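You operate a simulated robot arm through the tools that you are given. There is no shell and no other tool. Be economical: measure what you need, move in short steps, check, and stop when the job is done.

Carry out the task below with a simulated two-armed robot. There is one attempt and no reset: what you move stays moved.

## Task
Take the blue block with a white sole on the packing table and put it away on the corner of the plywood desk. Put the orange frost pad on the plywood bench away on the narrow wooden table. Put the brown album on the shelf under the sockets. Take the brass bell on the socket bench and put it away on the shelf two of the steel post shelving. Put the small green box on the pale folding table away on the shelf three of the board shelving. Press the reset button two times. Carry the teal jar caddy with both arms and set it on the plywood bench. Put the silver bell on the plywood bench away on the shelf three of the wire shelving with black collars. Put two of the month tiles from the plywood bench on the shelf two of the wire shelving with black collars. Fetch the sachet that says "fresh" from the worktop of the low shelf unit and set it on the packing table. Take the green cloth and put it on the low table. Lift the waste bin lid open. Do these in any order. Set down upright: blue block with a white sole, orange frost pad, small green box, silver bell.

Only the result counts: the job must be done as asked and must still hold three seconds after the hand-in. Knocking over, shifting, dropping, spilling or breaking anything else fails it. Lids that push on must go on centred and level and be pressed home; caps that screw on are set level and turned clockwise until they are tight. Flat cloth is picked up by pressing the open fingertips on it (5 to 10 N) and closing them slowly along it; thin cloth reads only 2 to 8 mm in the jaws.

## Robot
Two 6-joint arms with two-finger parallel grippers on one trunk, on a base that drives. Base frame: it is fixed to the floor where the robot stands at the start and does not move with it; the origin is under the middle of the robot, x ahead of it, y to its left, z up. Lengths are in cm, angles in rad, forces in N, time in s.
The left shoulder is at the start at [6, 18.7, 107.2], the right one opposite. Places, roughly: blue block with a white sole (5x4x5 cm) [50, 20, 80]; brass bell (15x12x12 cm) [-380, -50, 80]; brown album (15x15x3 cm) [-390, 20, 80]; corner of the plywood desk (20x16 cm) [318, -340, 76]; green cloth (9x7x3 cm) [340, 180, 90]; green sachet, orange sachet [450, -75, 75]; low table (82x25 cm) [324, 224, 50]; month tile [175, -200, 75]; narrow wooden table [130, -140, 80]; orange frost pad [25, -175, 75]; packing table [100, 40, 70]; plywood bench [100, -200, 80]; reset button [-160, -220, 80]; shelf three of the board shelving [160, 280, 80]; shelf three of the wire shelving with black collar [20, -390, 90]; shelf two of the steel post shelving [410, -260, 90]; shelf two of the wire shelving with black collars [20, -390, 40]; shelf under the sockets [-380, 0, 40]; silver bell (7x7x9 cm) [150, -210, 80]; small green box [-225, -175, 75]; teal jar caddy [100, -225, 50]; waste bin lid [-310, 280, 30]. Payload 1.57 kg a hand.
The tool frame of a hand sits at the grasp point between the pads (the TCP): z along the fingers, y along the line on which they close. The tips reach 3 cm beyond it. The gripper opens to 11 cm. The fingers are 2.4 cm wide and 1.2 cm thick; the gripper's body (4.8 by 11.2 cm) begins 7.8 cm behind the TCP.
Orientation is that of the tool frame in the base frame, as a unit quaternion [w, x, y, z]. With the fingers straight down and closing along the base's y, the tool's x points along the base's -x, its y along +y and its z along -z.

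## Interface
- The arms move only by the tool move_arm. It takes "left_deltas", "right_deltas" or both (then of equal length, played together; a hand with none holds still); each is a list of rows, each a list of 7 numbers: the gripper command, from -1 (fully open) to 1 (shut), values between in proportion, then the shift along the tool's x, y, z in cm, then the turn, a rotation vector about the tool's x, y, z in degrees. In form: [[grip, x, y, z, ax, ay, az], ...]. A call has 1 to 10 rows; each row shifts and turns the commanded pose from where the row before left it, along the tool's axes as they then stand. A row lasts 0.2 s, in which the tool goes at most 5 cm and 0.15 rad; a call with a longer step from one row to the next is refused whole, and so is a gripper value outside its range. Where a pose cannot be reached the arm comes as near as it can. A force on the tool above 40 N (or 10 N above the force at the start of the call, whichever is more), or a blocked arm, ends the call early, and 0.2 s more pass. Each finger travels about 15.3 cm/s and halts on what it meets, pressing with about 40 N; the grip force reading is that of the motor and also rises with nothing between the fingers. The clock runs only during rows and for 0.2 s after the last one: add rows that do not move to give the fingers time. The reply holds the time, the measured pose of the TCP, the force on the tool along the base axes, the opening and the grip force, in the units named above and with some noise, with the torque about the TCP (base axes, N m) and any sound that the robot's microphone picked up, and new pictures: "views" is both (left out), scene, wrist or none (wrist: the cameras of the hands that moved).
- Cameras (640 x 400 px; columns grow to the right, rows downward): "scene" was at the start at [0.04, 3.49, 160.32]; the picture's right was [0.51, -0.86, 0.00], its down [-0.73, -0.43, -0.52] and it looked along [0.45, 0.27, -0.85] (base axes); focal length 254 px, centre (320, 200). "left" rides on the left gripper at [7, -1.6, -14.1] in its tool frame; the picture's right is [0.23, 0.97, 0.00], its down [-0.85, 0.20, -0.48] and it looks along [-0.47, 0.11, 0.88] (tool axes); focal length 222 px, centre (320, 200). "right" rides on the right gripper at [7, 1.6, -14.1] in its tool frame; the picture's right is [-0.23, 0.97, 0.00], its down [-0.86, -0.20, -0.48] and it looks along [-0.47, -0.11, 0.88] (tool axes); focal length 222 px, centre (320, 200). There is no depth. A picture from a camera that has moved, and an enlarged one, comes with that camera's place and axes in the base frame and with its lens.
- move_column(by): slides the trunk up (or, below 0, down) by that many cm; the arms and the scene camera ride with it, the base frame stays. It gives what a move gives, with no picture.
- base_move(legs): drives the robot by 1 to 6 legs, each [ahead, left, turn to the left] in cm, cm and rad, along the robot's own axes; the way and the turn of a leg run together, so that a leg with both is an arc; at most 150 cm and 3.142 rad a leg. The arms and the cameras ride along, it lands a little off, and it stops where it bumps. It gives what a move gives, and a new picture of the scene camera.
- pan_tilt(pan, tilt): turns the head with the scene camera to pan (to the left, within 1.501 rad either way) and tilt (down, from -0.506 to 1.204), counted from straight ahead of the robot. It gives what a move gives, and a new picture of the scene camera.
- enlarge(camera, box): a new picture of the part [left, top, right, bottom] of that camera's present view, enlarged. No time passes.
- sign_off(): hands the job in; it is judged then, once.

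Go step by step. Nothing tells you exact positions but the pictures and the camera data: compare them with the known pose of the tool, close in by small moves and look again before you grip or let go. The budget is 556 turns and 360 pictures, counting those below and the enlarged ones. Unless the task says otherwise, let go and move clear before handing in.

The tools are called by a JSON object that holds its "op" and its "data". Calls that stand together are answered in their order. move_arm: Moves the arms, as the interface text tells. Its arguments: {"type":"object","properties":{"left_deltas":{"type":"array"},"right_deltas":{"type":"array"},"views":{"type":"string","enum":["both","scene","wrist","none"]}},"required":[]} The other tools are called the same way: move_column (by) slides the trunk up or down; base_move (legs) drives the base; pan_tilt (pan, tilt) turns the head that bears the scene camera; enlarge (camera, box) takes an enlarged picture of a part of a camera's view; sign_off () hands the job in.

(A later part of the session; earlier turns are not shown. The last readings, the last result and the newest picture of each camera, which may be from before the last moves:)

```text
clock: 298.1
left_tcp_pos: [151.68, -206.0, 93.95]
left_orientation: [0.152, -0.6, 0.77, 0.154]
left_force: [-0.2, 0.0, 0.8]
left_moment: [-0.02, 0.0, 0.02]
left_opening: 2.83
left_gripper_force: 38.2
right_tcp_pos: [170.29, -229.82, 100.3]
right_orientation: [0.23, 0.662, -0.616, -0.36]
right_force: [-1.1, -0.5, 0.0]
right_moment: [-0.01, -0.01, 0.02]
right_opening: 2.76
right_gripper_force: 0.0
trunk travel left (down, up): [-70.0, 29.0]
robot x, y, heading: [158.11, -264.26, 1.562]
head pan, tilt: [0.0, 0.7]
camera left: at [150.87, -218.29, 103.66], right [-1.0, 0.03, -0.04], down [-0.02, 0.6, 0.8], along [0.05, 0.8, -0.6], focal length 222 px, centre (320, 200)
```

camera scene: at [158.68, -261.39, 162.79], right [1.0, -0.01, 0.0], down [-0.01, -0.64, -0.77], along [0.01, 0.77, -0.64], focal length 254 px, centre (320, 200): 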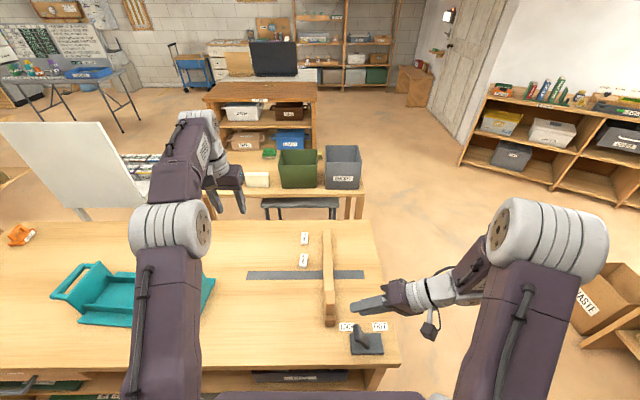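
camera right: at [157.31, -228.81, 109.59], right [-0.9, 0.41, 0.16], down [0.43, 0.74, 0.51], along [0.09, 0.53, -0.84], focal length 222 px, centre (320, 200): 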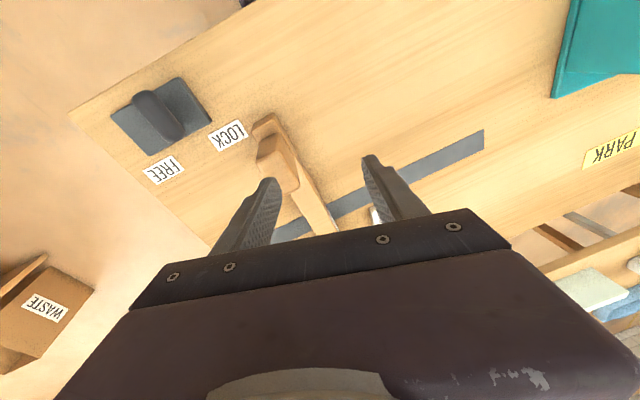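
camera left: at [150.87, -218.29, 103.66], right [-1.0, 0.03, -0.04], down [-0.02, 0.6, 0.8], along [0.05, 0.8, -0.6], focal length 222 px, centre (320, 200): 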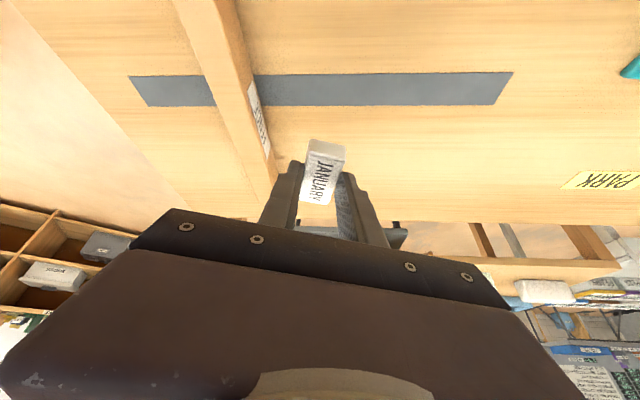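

{"op": "move_arm", "data": {"left_deltas": [[1, 2, 0, -2, 0, -6.7, -4], [1, 2, 0, -2, 0, -6.7, -4], [1, 2, 0, -2, 0, -6.7, -4], [1, 0, 0, 0, 0, 0, 0]], "views": "none"}}

{"op": "base_move", "data": {"legs": [[-40, 0, 0], [0, 148, 0], [0, 0, 3.1]]}}

```text
clock: 299.1
left_tcp_pos: [149.04, -209.04, 94.4]
left_orientation: [0.175, -0.628, 0.729, 0.209]
left_force: [0.8, 0.6, 0.1]
left_moment: [0.04, 0.02, 0.02]
left_opening: 2.82
left_gripper_force: 38.6
left hand out of reach, approached as far as the arm can: row 1, 2, 3
right_tcp_pos: [170.22, -229.84, 100.32]
right_orientation: [0.231, 0.661, -0.616, -0.36]
right_force: [0.5, 0.0, -0.5]
right_moment: [0.01, -0.01, 0.0]
right_opening: 2.75
right_gripper_force: 0.1
trunk travel left (down, up): [-70.0, 29.0]
robot x, y, heading: [158.78, -263.94, 1.559]
head pan, tilt: [0.0, 0.7]
```

```text
clock: 315.8
left_tcp_pos: [19.88, -355.94, 94.32]
left_orientation: [0.208, 0.729, 0.628, -0.176]
left_force: [-0.4, -0.9, 0.5]
left_moment: [0.0, 0.01, -0.01]
left_opening: 2.81
left_gripper_force: 37.8
right_tcp_pos: [-1.35, -335.11, 100.2]
right_orientation: [0.359, 0.618, 0.66, 0.23]
right_force: [-0.8, 0.6, 0.3]
right_moment: [0.0, 0.03, 0.01]
right_opening: 2.77
right_gripper_force: 0.1
trunk travel left (down, up): [-70.0, 29.0]
robot x, y, heading: [10.5, -301.1, -1.581]
head pan, tilt: [0.0, 0.7]
camera scene: at [10.54, -303.54, 162.79], right [-1.0, 0.01, 0.0], down [0.01, 0.64, -0.76], along [-0.01, -0.76, -0.64], focal length 254 px, centre (320, 200)
```

scene: 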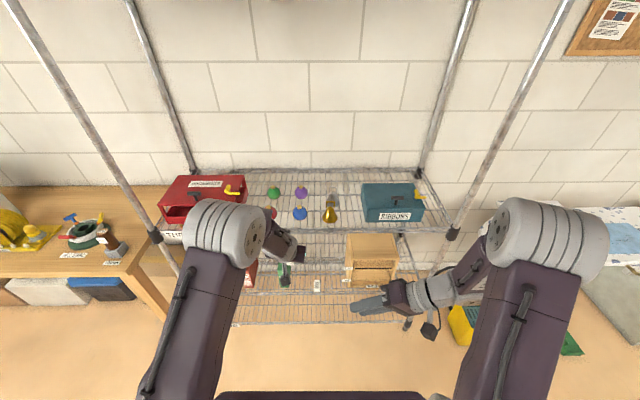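

{"op": "move_column", "data": {"by": -38}}

{"op": "base_move", "data": {"legs": [[15.5, -2.3, 0.01]]}}

{"op": "enlarge", "data": {"camera": "left", "box": [0, 0, 640, 400]}}

```text
clock: 319.5
left_tcp_pos: [19.73, -355.87, 56.42]
left_orientation: [0.208, 0.73, 0.627, -0.176]
left_force: [0.0, 0.1, 0.1]
left_moment: [0.0, -0.01, 0.0]
left_opening: 2.81
left_gripper_force: 38.3
right_tcp_pos: [-1.37, -335.05, 62.24]
right_orientation: [0.36, 0.618, 0.66, 0.23]
right_force: [-0.4, 0.4, 0.4]
right_moment: [0.0, 0.0, 0.01]
right_opening: 2.74
right_gripper_force: 0.0
trunk travel left (down, up): [-32.0, 67.0]
robot x, y, heading: [10.46, -300.86, -1.582]
head pan, tilt: [0.0, 0.7]
```

```text
clock: 320.9
left_tcp_pos: [17.99, -371.38, 56.4]
left_orientation: [0.21, 0.726, 0.631, -0.175]
left_force: [0.0, -0.4, -0.6]
left_moment: [0.01, 0.03, 0.0]
left_opening: 2.82
left_gripper_force: 38.7
right_tcp_pos: [-3.47, -350.64, 62.27]
right_orientation: [0.359, 0.614, 0.664, 0.232]
right_force: [0.6, 0.1, -0.1]
right_moment: [0.01, -0.05, 0.02]
right_opening: 2.73
right_gripper_force: 0.0
trunk travel left (down, up): [-32.0, 67.0]
robot x, y, heading: [8.04, -316.31, -1.573]
head pan, tilt: [0.0, 0.7]
camera scene: at [8.19, -319.15, 124.79], right [-1.0, 0.0, 0.0], down [0.0, 0.64, -0.76], along [0.0, -0.76, -0.64], focal length 254 px, centre (320, 200)
```

scene: 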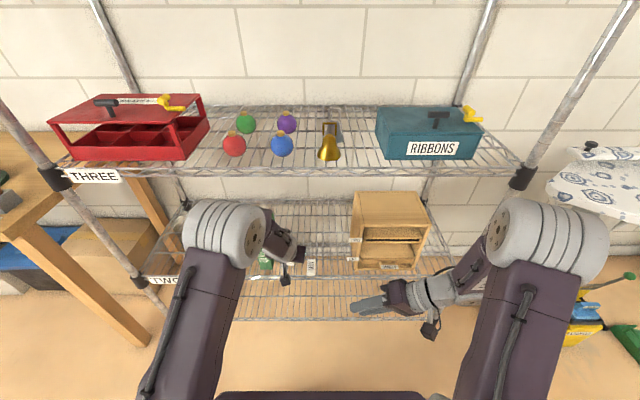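

```text
1.00 times, centred on (320, 200) of left
camera zoom: at [17.15, -357.85, 64.61], right [1.0, 0.08, -0.04], down [0.07, -0.49, 0.87], along [0.05, -0.87, -0.5], focal length 222 px, centre (320, 200)
```

zoom: 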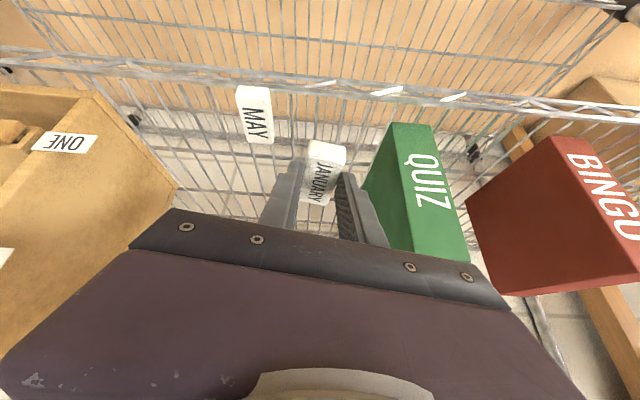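

{"op": "move_column", "data": {"by": -5.5}}

{"op": "move_column", "data": {"by": -0.7}}

{"op": "move_column", "data": {"by": -0.5}}

```text
clock: 321.9
left_tcp_pos: [18.02, -371.33, 50.95]
left_orientation: [0.209, 0.726, 0.631, -0.175]
left_force: [-0.3, -0.1, -0.8]
left_moment: [-0.02, -0.01, 0.03]
left_opening: 2.84
left_gripper_force: 38.2
right_tcp_pos: [-3.38, -350.69, 56.67]
right_orientation: [0.359, 0.614, 0.663, 0.233]
right_force: [-0.4, -0.1, -0.1]
right_moment: [0.0, 0.01, 0.01]
right_opening: 2.75
right_gripper_force: 0.1
trunk travel left (down, up): [-26.5, 72.5]
robot x, y, heading: [7.88, -316.3, -1.57]
head pan, tilt: [0.0, 0.7]
```

```text
clock: 322.4
left_tcp_pos: [17.96, -371.37, 50.22]
left_orientation: [0.21, 0.726, 0.631, -0.175]
left_force: [0.1, -0.6, -0.7]
left_moment: [0.02, 0.02, 0.03]
left_opening: 2.83
left_gripper_force: 38.1
right_tcp_pos: [-3.49, -350.72, 56.07]
right_orientation: [0.359, 0.615, 0.663, 0.232]
right_force: [0.5, 0.2, 0.5]
right_moment: [-0.02, -0.02, -0.02]
right_opening: 2.76
right_gripper_force: 0.1
trunk travel left (down, up): [-25.8, 73.2]
robot x, y, heading: [8.43, -316.43, -1.576]
head pan, tilt: [0.0, 0.7]
```

```text
clock: 322.9
left_tcp_pos: [17.93, -371.35, 49.67]
left_orientation: [0.21, 0.726, 0.631, -0.174]
left_force: [-0.4, 0.3, 0.3]
left_moment: [0.03, 0.03, -0.01]
left_opening: 2.81
left_gripper_force: 38.3
right_tcp_pos: [-3.5, -350.62, 55.49]
right_orientation: [0.359, 0.614, 0.663, 0.232]
right_force: [0.6, 0.0, -0.1]
right_moment: [-0.05, 0.0, 0.0]
right_opening: 2.73
right_gripper_force: 0.1
trunk travel left (down, up): [-25.3, 73.7]
robot x, y, heading: [7.5, -316.51, -1.576]
head pan, tilt: [0.0, 0.7]
```

{"op": "move_column", "data": {"by": -0.5}}

{"op": "move_column", "data": {"by": -0.4}}

```text
clock: 323.5
left_tcp_pos: [17.96, -371.38, 49.24]
left_orientation: [0.21, 0.726, 0.631, -0.174]
left_force: [0.5, 0.2, 0.3]
left_moment: [0.02, 0.0, 0.01]
left_opening: 2.83
left_gripper_force: 38.3
right_tcp_pos: [-3.43, -350.65, 55.04]
right_orientation: [0.359, 0.614, 0.663, 0.233]
right_force: [-0.3, -0.8, 0.2]
right_moment: [-0.01, 0.01, -0.01]
right_opening: 2.74
right_gripper_force: 0.0
trunk travel left (down, up): [-24.8, 74.2]
robot x, y, heading: [7.98, -316.82, -1.573]
head pan, tilt: [0.0, 0.7]
```

```text
clock: 324.0
left_tcp_pos: [17.96, -371.36, 49.05]
left_orientation: [0.212, 0.725, 0.631, -0.177]
left_force: [1.9, 0.9, 18.3]
left_moment: [0.02, 0.18, -0.01]
left_opening: 2.8
left_gripper_force: 38.4
right_tcp_pos: [-3.44, -350.56, 54.7]
right_orientation: [0.359, 0.614, 0.664, 0.231]
right_force: [0.4, 0.5, -0.2]
right_moment: [-0.02, 0.01, 0.01]
right_opening: 2.76
right_gripper_force: 0.0
trunk travel left (down, up): [-24.4, 74.6]
robot x, y, heading: [8.36, -316.65, -1.571]
head pan, tilt: [0.0, 0.7]
```

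Contact on shelf two; I release the tile and look.

{"op": "move_arm", "data": {"left_deltas": [[0.4, 0, 0, 0, 0, 0, 0], [0.2, 0, 0, 0, 0, 0, 0], [0.15, 0, 0, 0, 0, 0, 0], [0.15, 0, 0, 0, 0, 0, 0]], "views": "wrist"}}

```text
clock: 325.0
left_tcp_pos: [17.94, -371.28, 48.97]
left_orientation: [0.209, 0.726, 0.631, -0.175]
left_force: [0.1, 0.6, 1.6]
left_moment: [0.01, 0.02, -0.01]
left_opening: 4.7
left_gripper_force: 0.1
right_tcp_pos: [-3.37, -350.72, 54.54]
right_orientation: [0.359, 0.614, 0.663, 0.231]
right_force: [0.5, 0.4, -1.0]
right_moment: [0.04, 0.01, 0.0]
right_opening: 2.73
right_gripper_force: 0.0
trunk travel left (down, up): [-24.4, 74.6]
robot x, y, heading: [8.23, -316.44, -1.569]
head pan, tilt: [0.0, 0.7]
camera left: at [17.16, -357.8, 57.05], right [1.0, 0.08, -0.04], down [0.07, -0.49, 0.87], along [0.05, -0.87, -0.5], focal length 222 px, centre (320, 200)
```

left: 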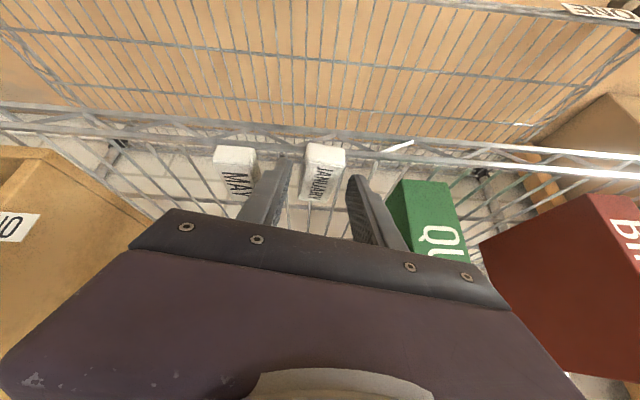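

Both tiles lie on shelf two. I raise, back out and restore trunk height.

{"op": "move_column", "data": {"by": 8}}

{"op": "base_move", "data": {"legs": [[-25, 0, 0]]}}

{"op": "enlarge", "data": {"camera": "left", "box": [100, 0, 540, 220]}}

{"op": "move_column", "data": {"by": 37.6}}

```text
clock: 326.2
left_tcp_pos: [17.9, -371.22, 56.83]
left_orientation: [0.21, 0.726, 0.631, -0.174]
left_force: [0.2, -0.4, -0.5]
left_moment: [-0.02, 0.0, 0.01]
left_opening: 4.65
left_gripper_force: 0.0
right_tcp_pos: [-3.46, -350.58, 62.53]
right_orientation: [0.359, 0.614, 0.664, 0.232]
right_force: [-0.3, -0.3, 0.2]
right_moment: [0.0, 0.01, 0.01]
right_opening: 2.74
right_gripper_force: 0.1
trunk travel left (down, up): [-32.4, 66.6]
robot x, y, heading: [7.79, -316.63, -1.571]
head pan, tilt: [0.0, 0.7]
```

```text
clock: 328.0
left_tcp_pos: [18.01, -346.03, 56.81]
left_orientation: [0.21, 0.726, 0.631, -0.175]
left_force: [-0.6, 0.0, 0.5]
left_moment: [0.02, -0.02, 0.0]
left_opening: 4.68
left_gripper_force: 0.0
right_tcp_pos: [-3.45, -325.47, 62.74]
right_orientation: [0.359, 0.613, 0.664, 0.232]
right_force: [-0.8, 0.5, -0.2]
right_moment: [0.0, 0.04, 0.02]
right_opening: 2.77
right_gripper_force: 0.1
trunk travel left (down, up): [-32.4, 66.6]
robot x, y, heading: [8.12, -291.58, -1.572]
head pan, tilt: [0.0, 0.7]
camera scene: at [8.23, -293.69, 125.19], right [-1.0, 0.0, 0.0], down [0.0, 0.64, -0.77], along [0.0, -0.77, -0.64], focal length 254 px, centre (320, 200)
```

scene: 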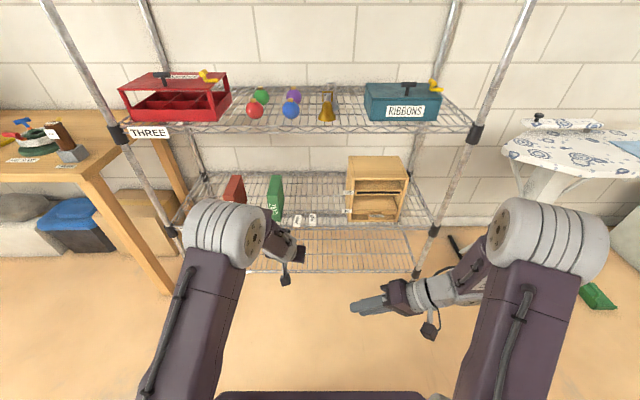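

```text
1.45 times, centred on (320, 110) of left
camera zoom: at [17.18, -332.49, 65.08], right [1.0, 0.08, -0.04], down [0.07, -0.49, 0.87], along [0.05, -0.87, -0.5], focal length 323 px, centre (320, 331)
```

zoom: 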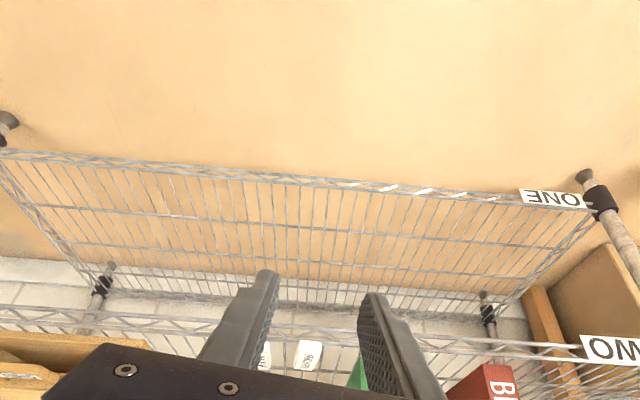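

```text
clock: 331.6
left_tcp_pos: [17.99, -346.07, 94.4]
left_orientation: [0.209, 0.726, 0.631, -0.174]
left_force: [0.1, 0.6, 0.1]
left_moment: [-0.01, 0.01, -0.01]
left_opening: 4.67
left_gripper_force: 0.0
right_tcp_pos: [-3.33, -325.38, 100.26]
right_orientation: [0.359, 0.614, 0.664, 0.232]
right_force: [-0.1, -0.4, -0.6]
right_moment: [0.0, -0.01, -0.04]
right_opening: 2.75
right_gripper_force: 0.1
trunk travel left (down, up): [-70.0, 29.0]
robot x, y, heading: [8.21, -291.35, -1.571]
head pan, tilt: [0.0, 0.7]
```

Tiles done. Next, the orange frost pad at the bench's west end; I straighten the left tool and drive around.

{"op": "move_arm", "data": {"left_deltas": [[-0.5, 1.5, 0, -2, 0, 6.3, 0], [-0.5, 1.5, 0, -2, 0, 6.3, 0], [-0.5, 1.5, 0, -2, 0, 6.3, 0], [-0.5, 1.5, 0, -2, 0, 6.3, 0], [-0.5, 1.5, 0, -1, 0, 6.3, 0], [-0.5, 1.5, 0, 0, -4.7, 0, 0]], "views": "none"}}

{"op": "base_move", "data": {"legs": [[0, 0, 1.57], [-48, 0, 0], [0, 102, 0]]}}

{"op": "pan_tilt", "data": {"pan": 0.0, "tilt": 0.75}}

```text
clock: 333.1
left_tcp_pos: [18.95, -334.59, 100.44]
left_orientation: [0.061, 0.744, 0.663, 0.056]
left_force: [0.2, 0.2, -0.2]
left_moment: [-0.01, 0.03, 0.01]
left_opening: 8.24
left_gripper_force: 0.0
right_tcp_pos: [-3.42, -325.37, 100.27]
right_orientation: [0.36, 0.614, 0.663, 0.232]
right_force: [-0.6, 0.2, 0.5]
right_moment: [-0.01, 0.04, 0.01]
right_opening: 2.73
right_gripper_force: 0.1
trunk travel left (down, up): [-70.0, 29.0]
robot x, y, heading: [8.01, -291.36, -1.569]
head pan, tilt: [0.0, 0.7]
```

```text
clock: 344.7
left_tcp_pos: [3.12, -177.76, 100.37]
left_orientation: [0.004, 0.061, 0.995, 0.082]
left_force: [0.1, -0.6, 0.3]
left_moment: [-0.03, -0.01, 0.03]
left_opening: 8.23
left_gripper_force: 0.0
right_tcp_pos: [-6.23, -199.91, 100.21]
right_orientation: [0.091, -0.032, 0.904, 0.417]
right_force: [-0.2, 0.2, 0.3]
right_moment: [0.01, 0.0, 0.01]
right_opening: 2.74
right_gripper_force: 0.2
trunk travel left (down, up): [-70.0, 29.0]
robot x, y, heading: [-40.3, -187.83, -0.006]
head pan, tilt: [0.0, 0.7]
camera scene: at [-37.76, -188.27, 162.79], right [-0.01, -1.0, 0.0], down [-0.64, 0.0, -0.76], along [0.76, -0.01, -0.64], focal length 254 px, centre (320, 200)
```

scene: 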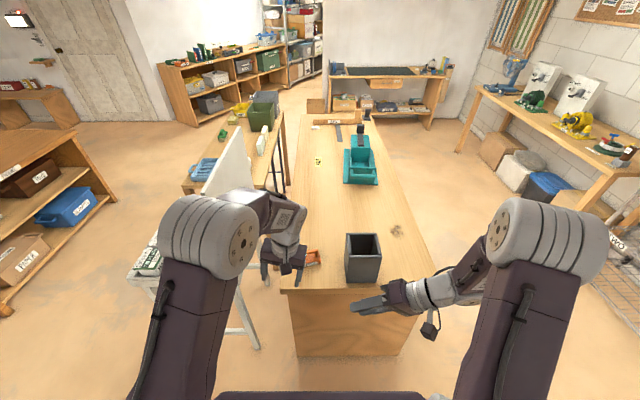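

```text
clock: 345.3
left_tcp_pos: [3.16, -177.68, 100.37]
left_orientation: [0.005, 0.062, 0.995, 0.082]
left_force: [0.5, -0.2, -0.5]
left_moment: [0.05, 0.01, 0.01]
left_opening: 8.26
left_gripper_force: 0.1
right_tcp_pos: [-6.28, -199.96, 100.34]
right_orientation: [0.092, -0.032, 0.903, 0.418]
right_force: [0.3, 0.4, 0.9]
right_moment: [0.0, -0.03, -0.01]
right_opening: 2.74
right_gripper_force: 0.1
trunk travel left (down, up): [-70.0, 29.0]
robot x, y, heading: [-40.43, -188.2, -0.008]
head pan, tilt: [0.0, 0.75]
camera scene: at [-37.96, -188.22, 162.37], right [-0.01, -1.0, 0.0], down [-0.68, 0.0, -0.73], along [0.73, -0.01, -0.68], focal length 254 px, centre (320, 200)
```

scene: 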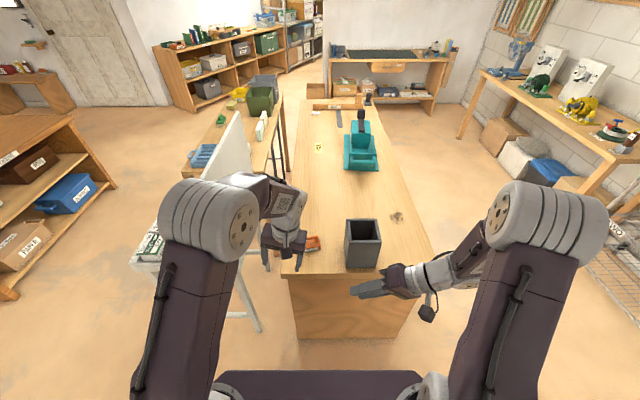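

{"op": "enlarge", "data": {"camera": "left", "box": [0, 0, 640, 400]}}

{"op": "enlarge", "data": {"camera": "scene", "box": [220, 160, 400, 290]}}

```text
1.00 times, centred on (320, 200) of left
camera zoom: at [-4.38, -180.63, 113.99], right [-0.11, 0.98, 0.16], down [0.86, 0.01, 0.5], along [0.49, 0.19, -0.85], focal length 222 px, centre (320, 200)
```

zoom: 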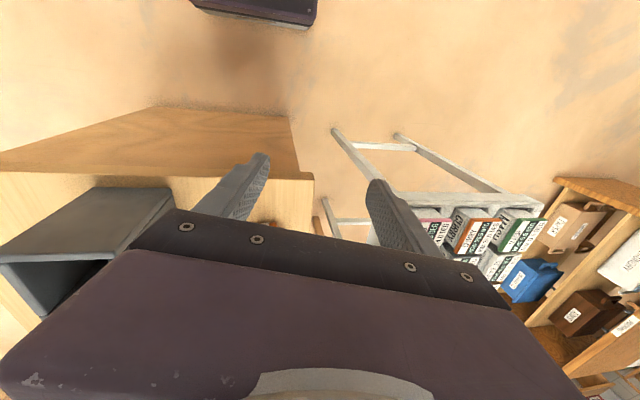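

```text
3.08 times, centred on (310, 225) of scene
camera zoom: at [-37.96, -188.22, 162.37], right [-0.01, -1.0, 0.0], down [-0.68, 0.0, -0.73], along [0.73, -0.01, -0.68], focal length 780 px, centre (351, 123)
```

zoom: 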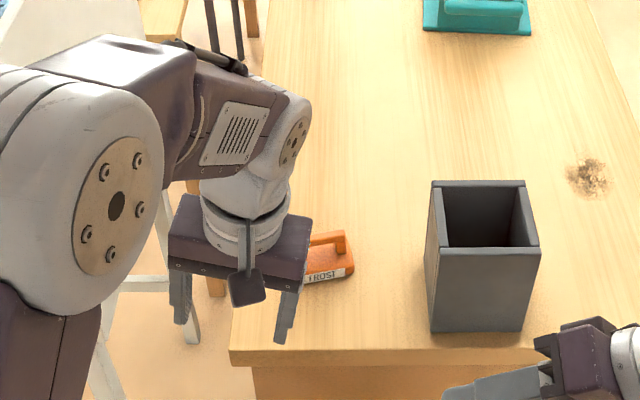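

{"op": "move_arm", "data": {"left_deltas": [[-0.5, -3.5, -2, 0, 4.75, 0, 0], [-0.5, -3.5, -2, 0, 4.75, 0, 0], [-0.5, -3.5, -2, 0, 0, 0, 0], [-0.5, -3.5, -2, 0, 0, 0, 0]], "views": "wrist"}}

```text
clock: 346.3
left_tcp_pos: [15.85, -187.37, 99.57]
left_orientation: [-0.004, 0.061, 0.998, 0.001]
left_force: [0.3, 0.0, -0.7]
left_moment: [-0.01, 0.05, 0.06]
left_opening: 8.27
left_gripper_force: 0.1
right_tcp_pos: [-6.13, -200.05, 100.16]
right_orientation: [0.09, -0.031, 0.903, 0.419]
right_force: [0.3, 0.5, 0.1]
right_moment: [-0.04, 0.01, 0.02]
right_opening: 2.75
right_gripper_force: 0.1
trunk travel left (down, up): [-70.0, 29.0]
robot x, y, heading: [-40.28, -188.2, -0.004]
head pan, tilt: [0.0, 0.75]
camera left: at [8.92, -188.16, 113.72], right [-0.11, 0.99, 0.0], down [0.88, 0.09, 0.47], along [0.47, 0.05, -0.88], focal length 222 px, centre (320, 200)
```

left: 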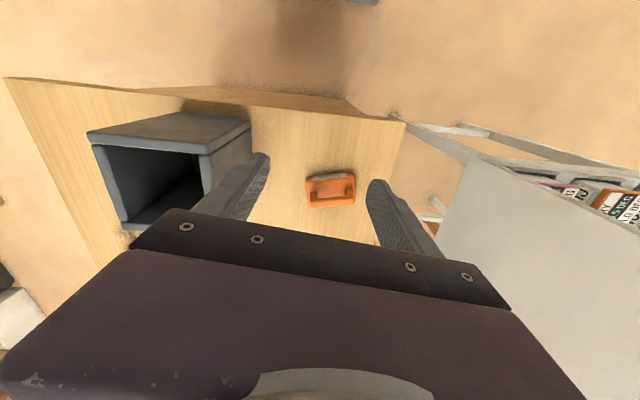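

{"op": "enlarge", "data": {"camera": "left", "box": [270, 140, 390, 230]}}

```text
4.44 times, centred on (330, 185) of left
camera zoom: at [8.92, -188.16, 113.72], right [-0.11, 0.99, 0.0], down [0.88, 0.09, 0.47], along [0.47, 0.05, -0.88], focal length 987 px, centre (276, 267)
```

zoom: 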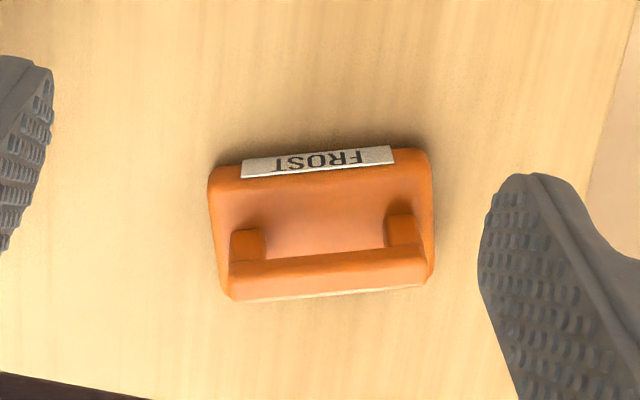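

The frost pad is an 8×5 cm block with a bridge handle at [25.8,-184.6]. I edge forward, align, and grip it across its length.

{"op": "base_move", "data": {"legs": [[12, 0, 0]]}}

{"op": "move_arm", "data": {"left_deltas": [[-0.8, 0, 0, 2, 0, 0, -5.7], [-0.8, 0, 1.0, 3, 0, 0, -5.7], [-0.8, 0, 1.0, 3, 0, 0, -5.7], [-0.8, 0, 0, 3, 0, 0, 0]], "views": "wrist"}}

```text
clock: 347.6
left_tcp_pos: [27.81, -187.43, 99.78]
left_orientation: [-0.001, 0.06, 0.998, 0.0]
left_force: [0.8, 0.2, -0.1]
left_moment: [-0.01, 0.0, 0.0]
left_opening: 8.27
left_gripper_force: 0.0
right_tcp_pos: [5.5, -199.93, 100.23]
right_orientation: [0.091, -0.033, 0.904, 0.417]
right_force: [0.6, -0.9, 0.1]
right_moment: [0.0, 0.0, 0.0]
right_opening: 2.74
right_gripper_force: 0.0
trunk travel left (down, up): [-70.0, 29.0]
robot x, y, heading: [-28.66, -188.0, 0.001]
head pan, tilt: [0.0, 0.75]
camera scene: at [-26.17, -188.3, 162.37], right [0.0, -1.0, 0.0], down [-0.68, 0.0, -0.73], along [0.73, 0.0, -0.68], focal length 254 px, centre (320, 200)
```

scene: 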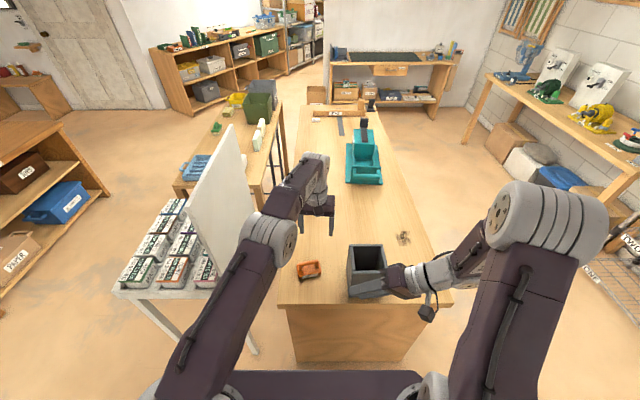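

```text
clock: 348.6
left_tcp_pos: [27.81, -185.28, 88.91]
left_orientation: [-0.001, -0.09, 0.996, 0.0]
left_force: [0.0, 0.0, -0.9]
left_moment: [0.01, 0.0, -0.05]
left_opening: 9.9
left_gripper_force: 0.1
right_tcp_pos: [5.5, -199.95, 100.23]
right_orientation: [0.09, -0.034, 0.903, 0.418]
right_force: [0.2, 1.0, -1.0]
right_moment: [0.04, 0.01, 0.0]
right_opening: 2.78
right_gripper_force: 0.1
trunk travel left (down, up): [-70.0, 29.0]
robot x, y, heading: [-28.34, -188.45, -0.007]
head pan, tilt: [0.0, 0.75]
camera left: at [21.15, -188.03, 102.9], right [-0.4, 0.92, 0.0], down [0.81, 0.35, 0.48], along [0.44, 0.19, -0.88], focal length 222 px, centre (320, 200)
```

left: 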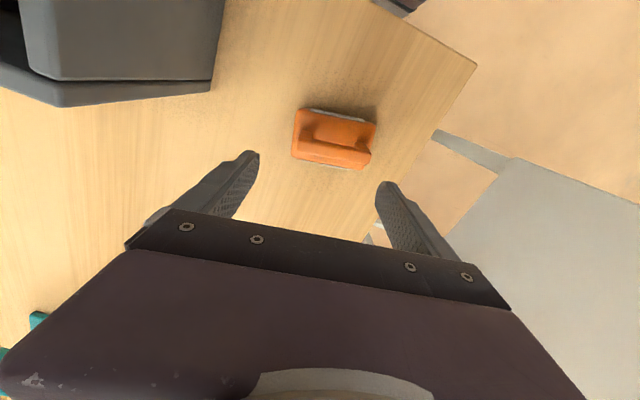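

{"op": "move_arm", "data": {"left_deltas": [[-0.85, 1.0, 0.65, 2, 0, 0, 0], [-0.85, 0.9, 0.62, 2, 0, 0, 0], [-0.85, 0, 0, 2.5, 0, 0, 0], [-0.85, 0, 0, 1.5, 0, 0, 0], [-0.85, 0, 0, 0.5, 0, 0, 0]], "views": "wrist"}}

```text
clock: 349.8
left_tcp_pos: [25.49, -184.53, 80.23]
left_orientation: [-0.001, -0.089, 0.996, 0.0]
left_force: [0.0, 0.9, 0.7]
left_moment: [0.0, 0.0, -0.05]
left_opening: 10.2
left_gripper_force: 0.1
right_tcp_pos: [5.62, -199.91, 100.12]
right_orientation: [0.09, -0.033, 0.904, 0.417]
right_force: [0.1, 0.5, -0.9]
right_moment: [0.01, 0.0, 0.0]
right_opening: 2.74
right_gripper_force: 0.1
trunk travel left (down, up): [-70.0, 29.0]
robot x, y, heading: [-28.36, -188.33, -0.008]
head pan, tilt: [0.0, 0.75]
camera left: at [18.82, -187.25, 94.39], right [-0.4, 0.92, 0.0], down [0.81, 0.35, 0.48], along [0.44, 0.19, -0.88], focal length 222 px, centre (320, 200)
```

left: 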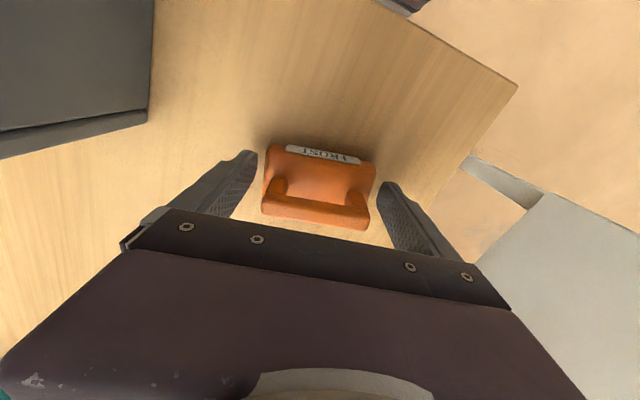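

{"op": "move_arm", "data": {"left_deltas": [[-0.6, 0, 0, 0, 0, 0, 0], [-0.4, 0, 0, 0, 0, 0, 0], [-0.2, 0, 0, 0, 0, 0, 0], [0.5, 0, 0, 0, 0, 0, 0], [1, 0, 0, 0, 0, 0, 0], [1, 0, 0, -3, 0, 0, 0], [1, 0, 0, -4, 0, 0, 0], [1, 0, 0, -4, 0, 0, 0], [1, 0, 0, -4, 0, 0, 0], [1, 3, 0, -3, 0, 0, 0]], "views": "wrist"}}

```text
clock: 351.9
left_tcp_pos: [22.55, -184.95, 98.33]
left_orientation: [-0.001, -0.088, 0.996, -0.001]
left_force: [-0.2, -0.8, -1.6]
left_moment: [-0.03, -0.02, 0.01]
left_opening: 8.91
left_gripper_force: 40.0
right_tcp_pos: [5.35, -199.88, 100.3]
right_orientation: [0.091, -0.034, 0.904, 0.417]
right_force: [-1.0, -0.3, 0.4]
right_moment: [0.02, -0.04, -0.04]
right_opening: 2.73
right_gripper_force: 0.0
trunk travel left (down, up): [-70.0, 29.0]
robot x, y, heading: [-28.59, -188.63, -0.004]
head pan, tilt: [0.0, 0.75]
camera left: at [15.82, -187.68, 112.46], right [-0.4, 0.92, 0.0], down [0.81, 0.35, 0.48], along [0.44, 0.19, -0.88], focal length 222 px, centre (320, 200)
```

left: 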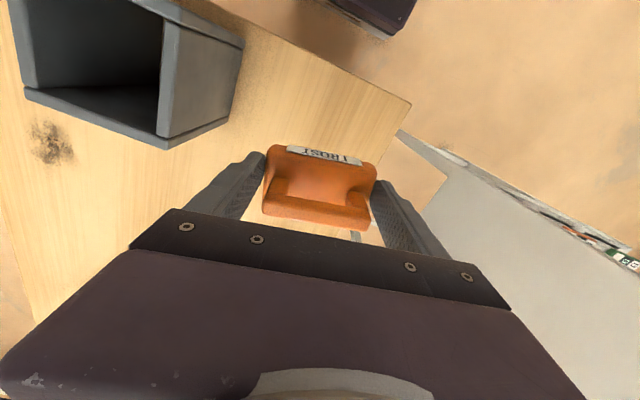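

Pad held. I drive around the north side to the narrow wooden table.

{"op": "move_arm", "data": {"left_deltas": [[1, 3, 0, -3, 0, 0, 0], [1, 3, 0, -3, 0, 0, 0], [1, 3, 0, -1, 0, 0, 0]], "views": "none"}}

{"op": "base_move", "data": {"legs": [[-22, 0, 0], [0, 118, 0], [145, 0, 0], [0, 0, -1.57]]}}

{"op": "pan_tilt", "data": {"pan": 0.0, "tilt": 0.85}}

```text
clock: 352.8
left_tcp_pos: [13.7, -186.54, 105.44]
left_orientation: [-0.001, -0.09, 0.996, 0.0]
left_force: [-0.3, -1.0, -0.4]
left_moment: [0.02, 0.03, 0.01]
left_opening: 8.92
left_gripper_force: 39.4
right_tcp_pos: [5.48, -199.9, 100.29]
right_orientation: [0.09, -0.034, 0.904, 0.417]
right_force: [-0.2, 0.2, -0.2]
right_moment: [-0.04, 0.04, -0.01]
right_opening: 2.76
right_gripper_force: 0.1
trunk travel left (down, up): [-70.0, 29.0]
robot x, y, heading: [-28.35, -188.26, -0.004]
head pan, tilt: [0.0, 0.75]
```

```text
clock: 370.9
left_tcp_pos: [100.74, -113.27, 105.31]
left_orientation: [-0.001, 0.648, 0.762, 0.001]
left_force: [-0.5, -1.2, -0.8]
left_moment: [0.01, 0.01, 0.02]
left_opening: 8.93
left_gripper_force: 39.9
right_tcp_pos: [87.56, -104.95, 100.2]
right_orientation: [0.361, 0.62, 0.658, 0.228]
right_force: [0.3, -0.2, -0.4]
right_moment: [0.02, 0.02, -0.01]
right_opening: 2.77
right_gripper_force: 0.0
trunk travel left (down, up): [-70.0, 29.0]
robot x, y, heading: [99.52, -71.39, -1.592]
head pan, tilt: [0.0, 0.75]
camera scene: at [99.72, -73.32, 162.36], right [-1.0, 0.02, 0.0], down [0.01, 0.68, -0.73], along [-0.02, -0.73, -0.68], focal length 254 px, centre (320, 200)
```

scene: 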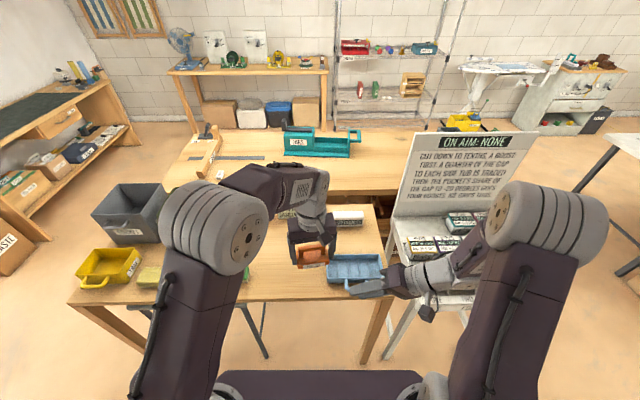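

```text
clock: 371.6
left_tcp_pos: [100.72, -113.3, 105.41]
left_orientation: [-0.001, 0.647, 0.763, 0.0]
left_force: [-0.4, 0.4, -0.9]
left_moment: [0.01, -0.01, -0.02]
left_opening: 8.91
left_gripper_force: 39.8
right_tcp_pos: [87.45, -104.8, 100.25]
right_orientation: [0.362, 0.62, 0.657, 0.229]
right_force: [0.2, -0.4, -0.6]
right_moment: [-0.01, 0.0, -0.02]
right_opening: 2.74
right_gripper_force: 0.0
trunk travel left (down, up): [-70.0, 29.0]
robot x, y, heading: [99.58, -71.4, -1.59]
head pan, tilt: [0.0, 0.85]
camera scene: at [99.72, -72.85, 161.57], right [-1.0, 0.02, 0.0], down [0.02, 0.75, -0.66], along [-0.01, -0.66, -0.75], focal length 254 px, centre (320, 200)
```

scene: 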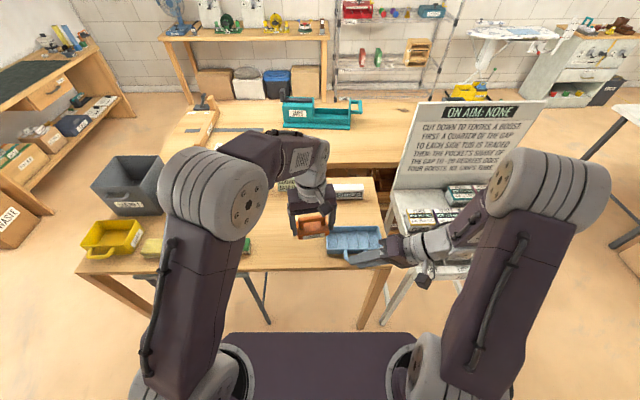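

{"op": "enlarge", "data": {"camera": "left", "box": [0, 0, 640, 400]}}

```text
1.00 times, centred on (320, 200) of left
camera zoom: at [97.95, -106.66, 119.52], right [0.92, 0.38, 0.0], down [0.33, -0.81, 0.48], along [0.18, -0.44, -0.88], focal length 222 px, centre (320, 200)
```

zoom: 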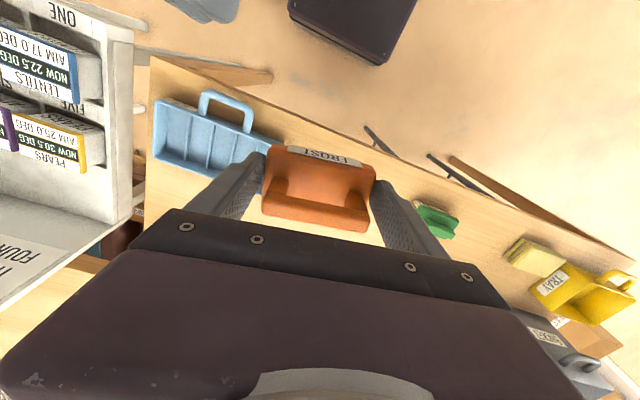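

{"op": "base_move", "data": {"legs": [[8, 9, 0.02]]}}

{"op": "move_arm", "data": {"left_deltas": [[1, -3, 0.3, 2, 0, 0, 0], [1, -3, 0.3, 3, 0, 0, 0], [1, -2.5, 0.3, 3, 0, 0, 0], [1, 0, 0, 4, 0, 0, 0], [1, 0, 0, 4, 0, 0, 0]], "views": "both"}}

```text
clock: 372.8
left_tcp_pos: [110.3, -121.56, 105.45]
left_orientation: [-0.001, 0.639, 0.769, 0.0]
left_force: [-0.6, 0.0, -0.6]
left_moment: [0.03, -0.01, 0.01]
left_opening: 8.91
left_gripper_force: 40.3
right_tcp_pos: [96.93, -113.6, 100.37]
right_orientation: [0.36, 0.613, 0.664, 0.232]
right_force: [-0.3, 0.3, 0.3]
right_moment: [-0.03, 0.0, -0.01]
right_opening: 2.72
right_gripper_force: 0.1
trunk travel left (down, up): [-70.0, 29.0]
robot x, y, heading: [108.43, -79.68, -1.571]
head pan, tilt: [0.0, 0.85]
camera scene: at [108.36, -81.18, 161.56], right [-1.0, 0.0, 0.0], down [0.0, 0.75, -0.66], along [0.0, -0.66, -0.75], focal length 254 px, centre (320, 200)
```

scene: 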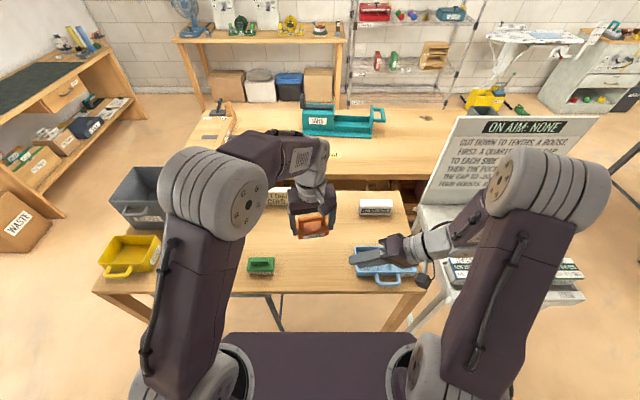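

```text
clock: 374.0
left_tcp_pos: [112.72, -129.72, 89.9]
left_orientation: [-0.002, 0.639, 0.769, 0.001]
left_force: [0.9, 0.2, -0.8]
left_moment: [0.0, -0.02, 0.01]
left_opening: 8.91
left_gripper_force: 40.0
right_tcp_pos: [96.95, -113.58, 100.13]
right_orientation: [0.358, 0.613, 0.665, 0.232]
right_force: [0.6, 0.0, -0.9]
right_moment: [-0.01, -0.02, 0.02]
right_opening: 2.75
right_gripper_force: 0.0
trunk travel left (down, up): [-70.0, 29.0]
robot x, y, heading: [108.21, -79.61, -1.567]
head pan, tilt: [0.0, 0.85]
camera scene: at [108.46, -81.36, 161.57], right [-1.0, 0.0, 0.0], down [0.0, 0.75, -0.66], along [0.0, -0.66, -0.75], focal length 254 px, centre (320, 200)
camera left: at [109.71, -123.1, 104.03], right [0.92, 0.4, 0.0], down [0.35, -0.81, 0.48], along [0.19, -0.44, -0.88], focal length 222 px, centre (320, 200)
```

scene: 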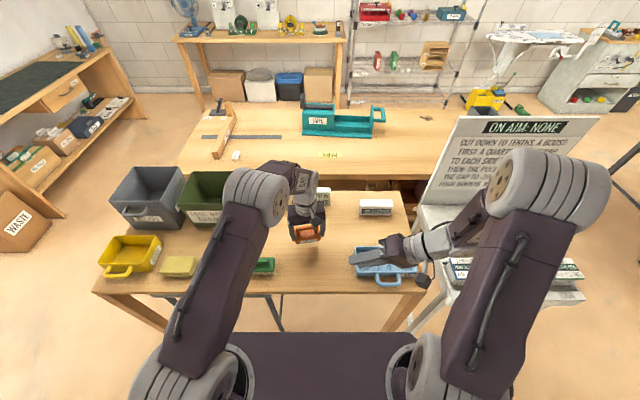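
left: 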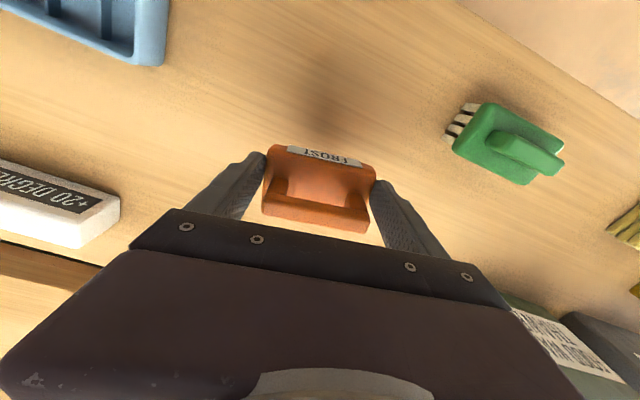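

{"op": "move_arm", "data": {"left_deltas": [[1, 0, 0, 4, 0, 0, 0], [1, 0, 0, 4, 0, 0, 0], [1, 0, 0, 0.8, 0, 0, 0], [1, 0, 0, 0.4, 0, 0, 0], [1, 0, 0, 0, 0, 0, 0]], "views": "none"}}

```text
clock: 374.6
left_tcp_pos: [112.6, -129.78, 82.97]
left_orientation: [0.002, 0.638, 0.77, -0.001]
left_force: [0.6, 16.7, 30.7]
left_moment: [1.17, -1.39, 0.65]
left_opening: 8.91
left_gripper_force: 40.4
right_tcp_pos: [97.04, -113.29, 100.35]
right_orientation: [0.36, 0.612, 0.665, 0.232]
right_force: [0.1, -0.9, -0.1]
right_moment: [0.03, 0.0, -0.01]
right_opening: 2.73
right_gripper_force: 0.0
trunk travel left (down, up): [-70.0, 29.0]
robot x, y, heading: [108.21, -79.52, -1.567]
head pan, tilt: [0.0, 0.85]
stopped in row 3 (left hand): the force on the tool passed its limit (the readings are from after the stop); the commanded pose is now the measured one
```

{"op": "move_arm", "data": {"left_deltas": [[1, 0, 0, -0.3, 0, 0, 0], [1, 0, 0, 0, 0, 0, 0]], "views": "wrist"}}

```text
clock: 375.2
left_tcp_pos: [112.45, -130.14, 82.99]
left_orientation: [0.002, 0.639, 0.769, -0.002]
left_force: [-1.2, 4.9, 4.6]
left_moment: [0.31, -0.28, 0.32]
left_opening: 8.9
left_gripper_force: 39.7
right_tcp_pos: [96.98, -113.53, 100.25]
right_orientation: [0.358, 0.613, 0.665, 0.232]
right_force: [0.3, -0.1, -0.1]
right_moment: [0.02, 0.04, 0.05]
right_opening: 2.75
right_gripper_force: 0.0
trunk travel left (down, up): [-70.0, 29.0]
robot x, y, heading: [108.18, -79.34, -1.567]
head pan, tilt: [0.0, 0.85]
camera left: at [109.59, -123.36, 97.07], right [0.92, 0.4, 0.0], down [0.35, -0.8, 0.48], along [0.19, -0.44, -0.88], focal length 222 px, centre (320, 200)
```

left: 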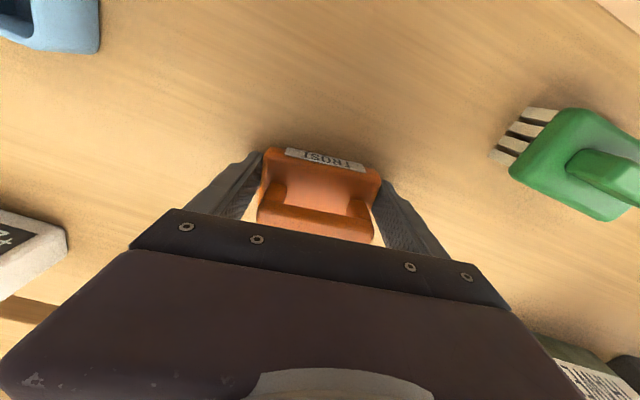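

Seated. I release and lift clear.

{"op": "move_arm", "data": {"left_deltas": [[-0.75, 0, 0, 0, 0, 0, 0], [-0.8, 0, 0, 0, 0, 0, 0], [-0.8, 0, 0, -1, 0, 0, 0], [-0.8, 0, 0, -4, 0, 0, 0], [-0.8, 0, 0, -4, 0, 0, 0], [-0.8, 0, 0, -4, 0, 0, 0], [-0.8, 3, 0, -3, 0, 0, 0], [-0.8, 3, 0, -2, 0, 0, 0], [-0.8, 3, 0, -1, 0, 0, 0]], "views": "both"}}

```text
clock: 377.2
left_tcp_pos: [110.86, -120.89, 102.01]
left_orientation: [0.0, 0.639, 0.769, -0.002]
left_force: [-0.2, 0.5, 0.5]
left_moment: [0.01, 0.01, 0.0]
left_opening: 9.9
left_gripper_force: 0.0
right_tcp_pos: [96.97, -113.5, 100.3]
right_orientation: [0.359, 0.613, 0.665, 0.232]
right_force: [0.1, 1.5, 0.3]
right_moment: [-0.01, -0.02, 0.0]
right_opening: 2.75
right_gripper_force: 0.0
trunk travel left (down, up): [-70.0, 29.0]
robot x, y, heading: [108.83, -79.52, -1.569]
head pan, tilt: [0.0, 0.85]
camera scene: at [108.45, -81.11, 161.56], right [-1.0, 0.0, 0.0], down [0.0, 0.75, -0.66], along [0.0, -0.66, -0.75], focal length 254 px, centre (320, 200)
camera left: at [107.97, -114.16, 116.16], right [0.92, 0.4, 0.0], down [0.35, -0.8, 0.48], along [0.19, -0.44, -0.88], focal length 222 px, centre (320, 200)
```

scene: 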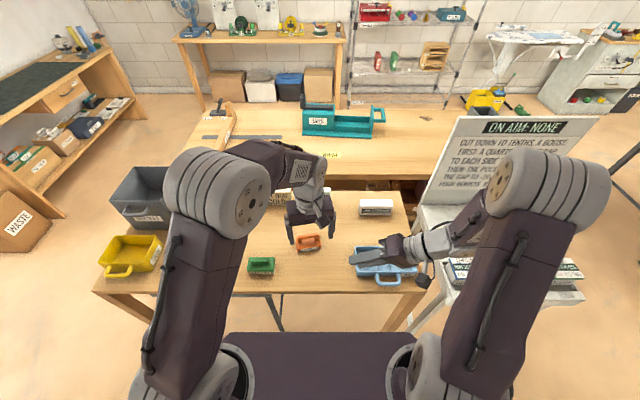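
left: 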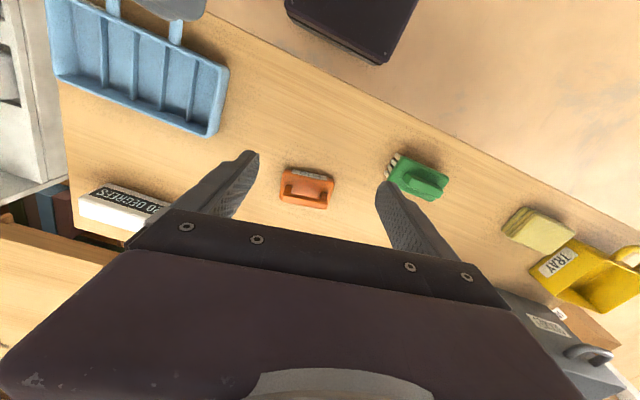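

Frost pad done. Next the sachet on the low shelf unit; I drive along the aisle toward it.

{"op": "base_move", "data": {"legs": [[-8, 0, 1.57], [130, 0, 0], [100, -22, 0]]}}

{"op": "pan_tilt", "data": {"pan": 0.4, "tilt": 0.6}}

```text
clock: 392.3
left_tcp_pos: [370.35, -97.65, 102.04]
left_orientation: [0.003, -0.082, 0.997, 0.0]
left_force: [-0.4, 0.4, -0.7]
left_moment: [0.01, -0.02, 0.01]
left_opening: 9.9
left_gripper_force: 0.0
right_tcp_pos: [362.73, -111.33, 100.07]
right_orientation: [0.093, -0.028, 0.904, 0.417]
right_force: [-0.7, 0.9, 0.1]
right_moment: [-0.02, -0.02, -0.02]
right_opening: 2.75
right_gripper_force: 0.0
trunk travel left (down, up): [-70.0, 29.0]
robot x, y, heading: [328.55, -99.32, -0.017]
head pan, tilt: [0.0, 0.85]
camera scene: at [330.79, -99.41, 161.56], right [-0.02, -1.0, 0.0], down [-0.75, 0.01, -0.66], along [0.66, -0.01, -0.75], focal length 254 px, centre (320, 200)
```

scene: 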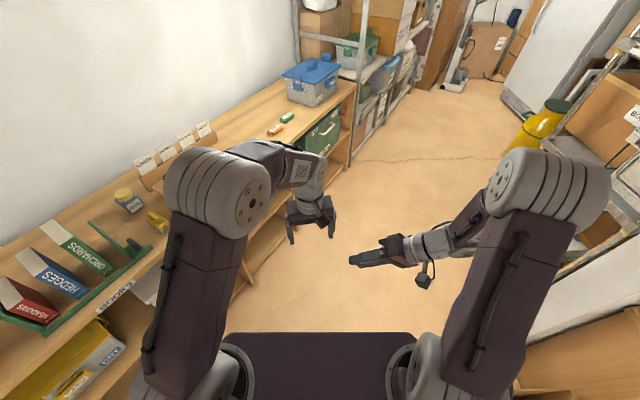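

```text
clock: 393.2
left_tcp_pos: [370.49, -97.63, 102.06]
left_orientation: [0.001, -0.083, 0.997, -0.001]
left_force: [-0.1, -0.2, -0.2]
left_moment: [-0.01, 0.0, 0.0]
left_opening: 9.86
left_gripper_force: 0.0
right_tcp_pos: [362.85, -111.47, 100.17]
right_orientation: [0.093, -0.028, 0.904, 0.417]
right_force: [0.8, 0.4, 0.6]
right_moment: [0.01, 0.0, 0.01]
right_opening: 2.73
right_gripper_force: 0.1
trunk travel left (down, up): [-70.0, 29.0]
robot x, y, heading: [329.0, -99.63, -0.018]
head pan, tilt: [0.4, 0.6]
camera scene: at [331.18, -95.99, 163.65], right [0.37, -0.93, 0.0], down [-0.52, -0.21, -0.82], along [0.77, 0.31, -0.57], focal length 254 px, centre (320, 200)
```

scene: 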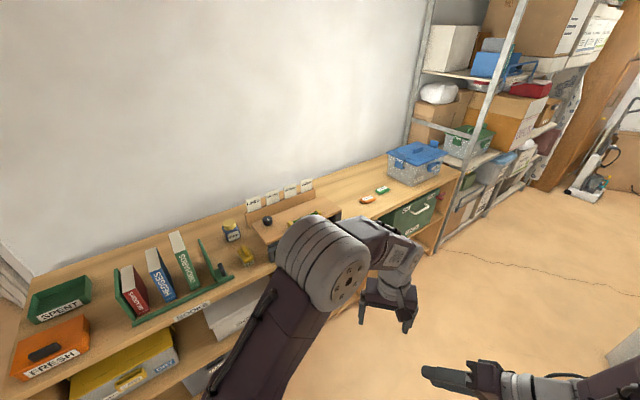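

{"op": "enlarge", "data": {"camera": "scene", "box": [350, 180, 400, 210]}}

{"op": "enlarge", "data": {"camera": "scene", "box": [0, 260, 120, 390]}}

```text
12.80 times, centred on (375, 195) of scene
camera zoom: at [331.18, -95.99, 163.65], right [0.37, -0.93, 0.0], down [-0.52, -0.21, -0.82], along [0.77, 0.31, -0.57], focal length 3246 px, centre (-384, 264)
```

zoom: 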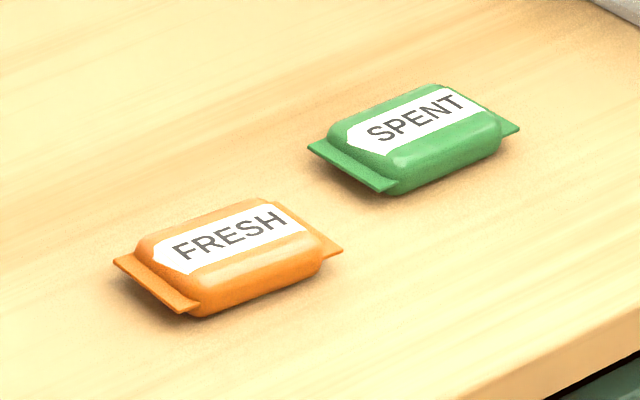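

```text
3.08 times, centred on (60, 325) of scene
camera zoom: at [331.18, -95.99, 163.65], right [0.37, -0.93, 0.0], down [-0.52, -0.21, -0.82], along [0.77, 0.31, -0.57], focal length 780 px, centre (1120, -185)
```

zoom: 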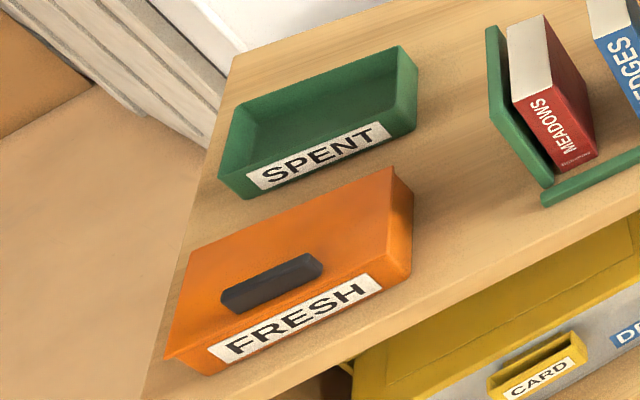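

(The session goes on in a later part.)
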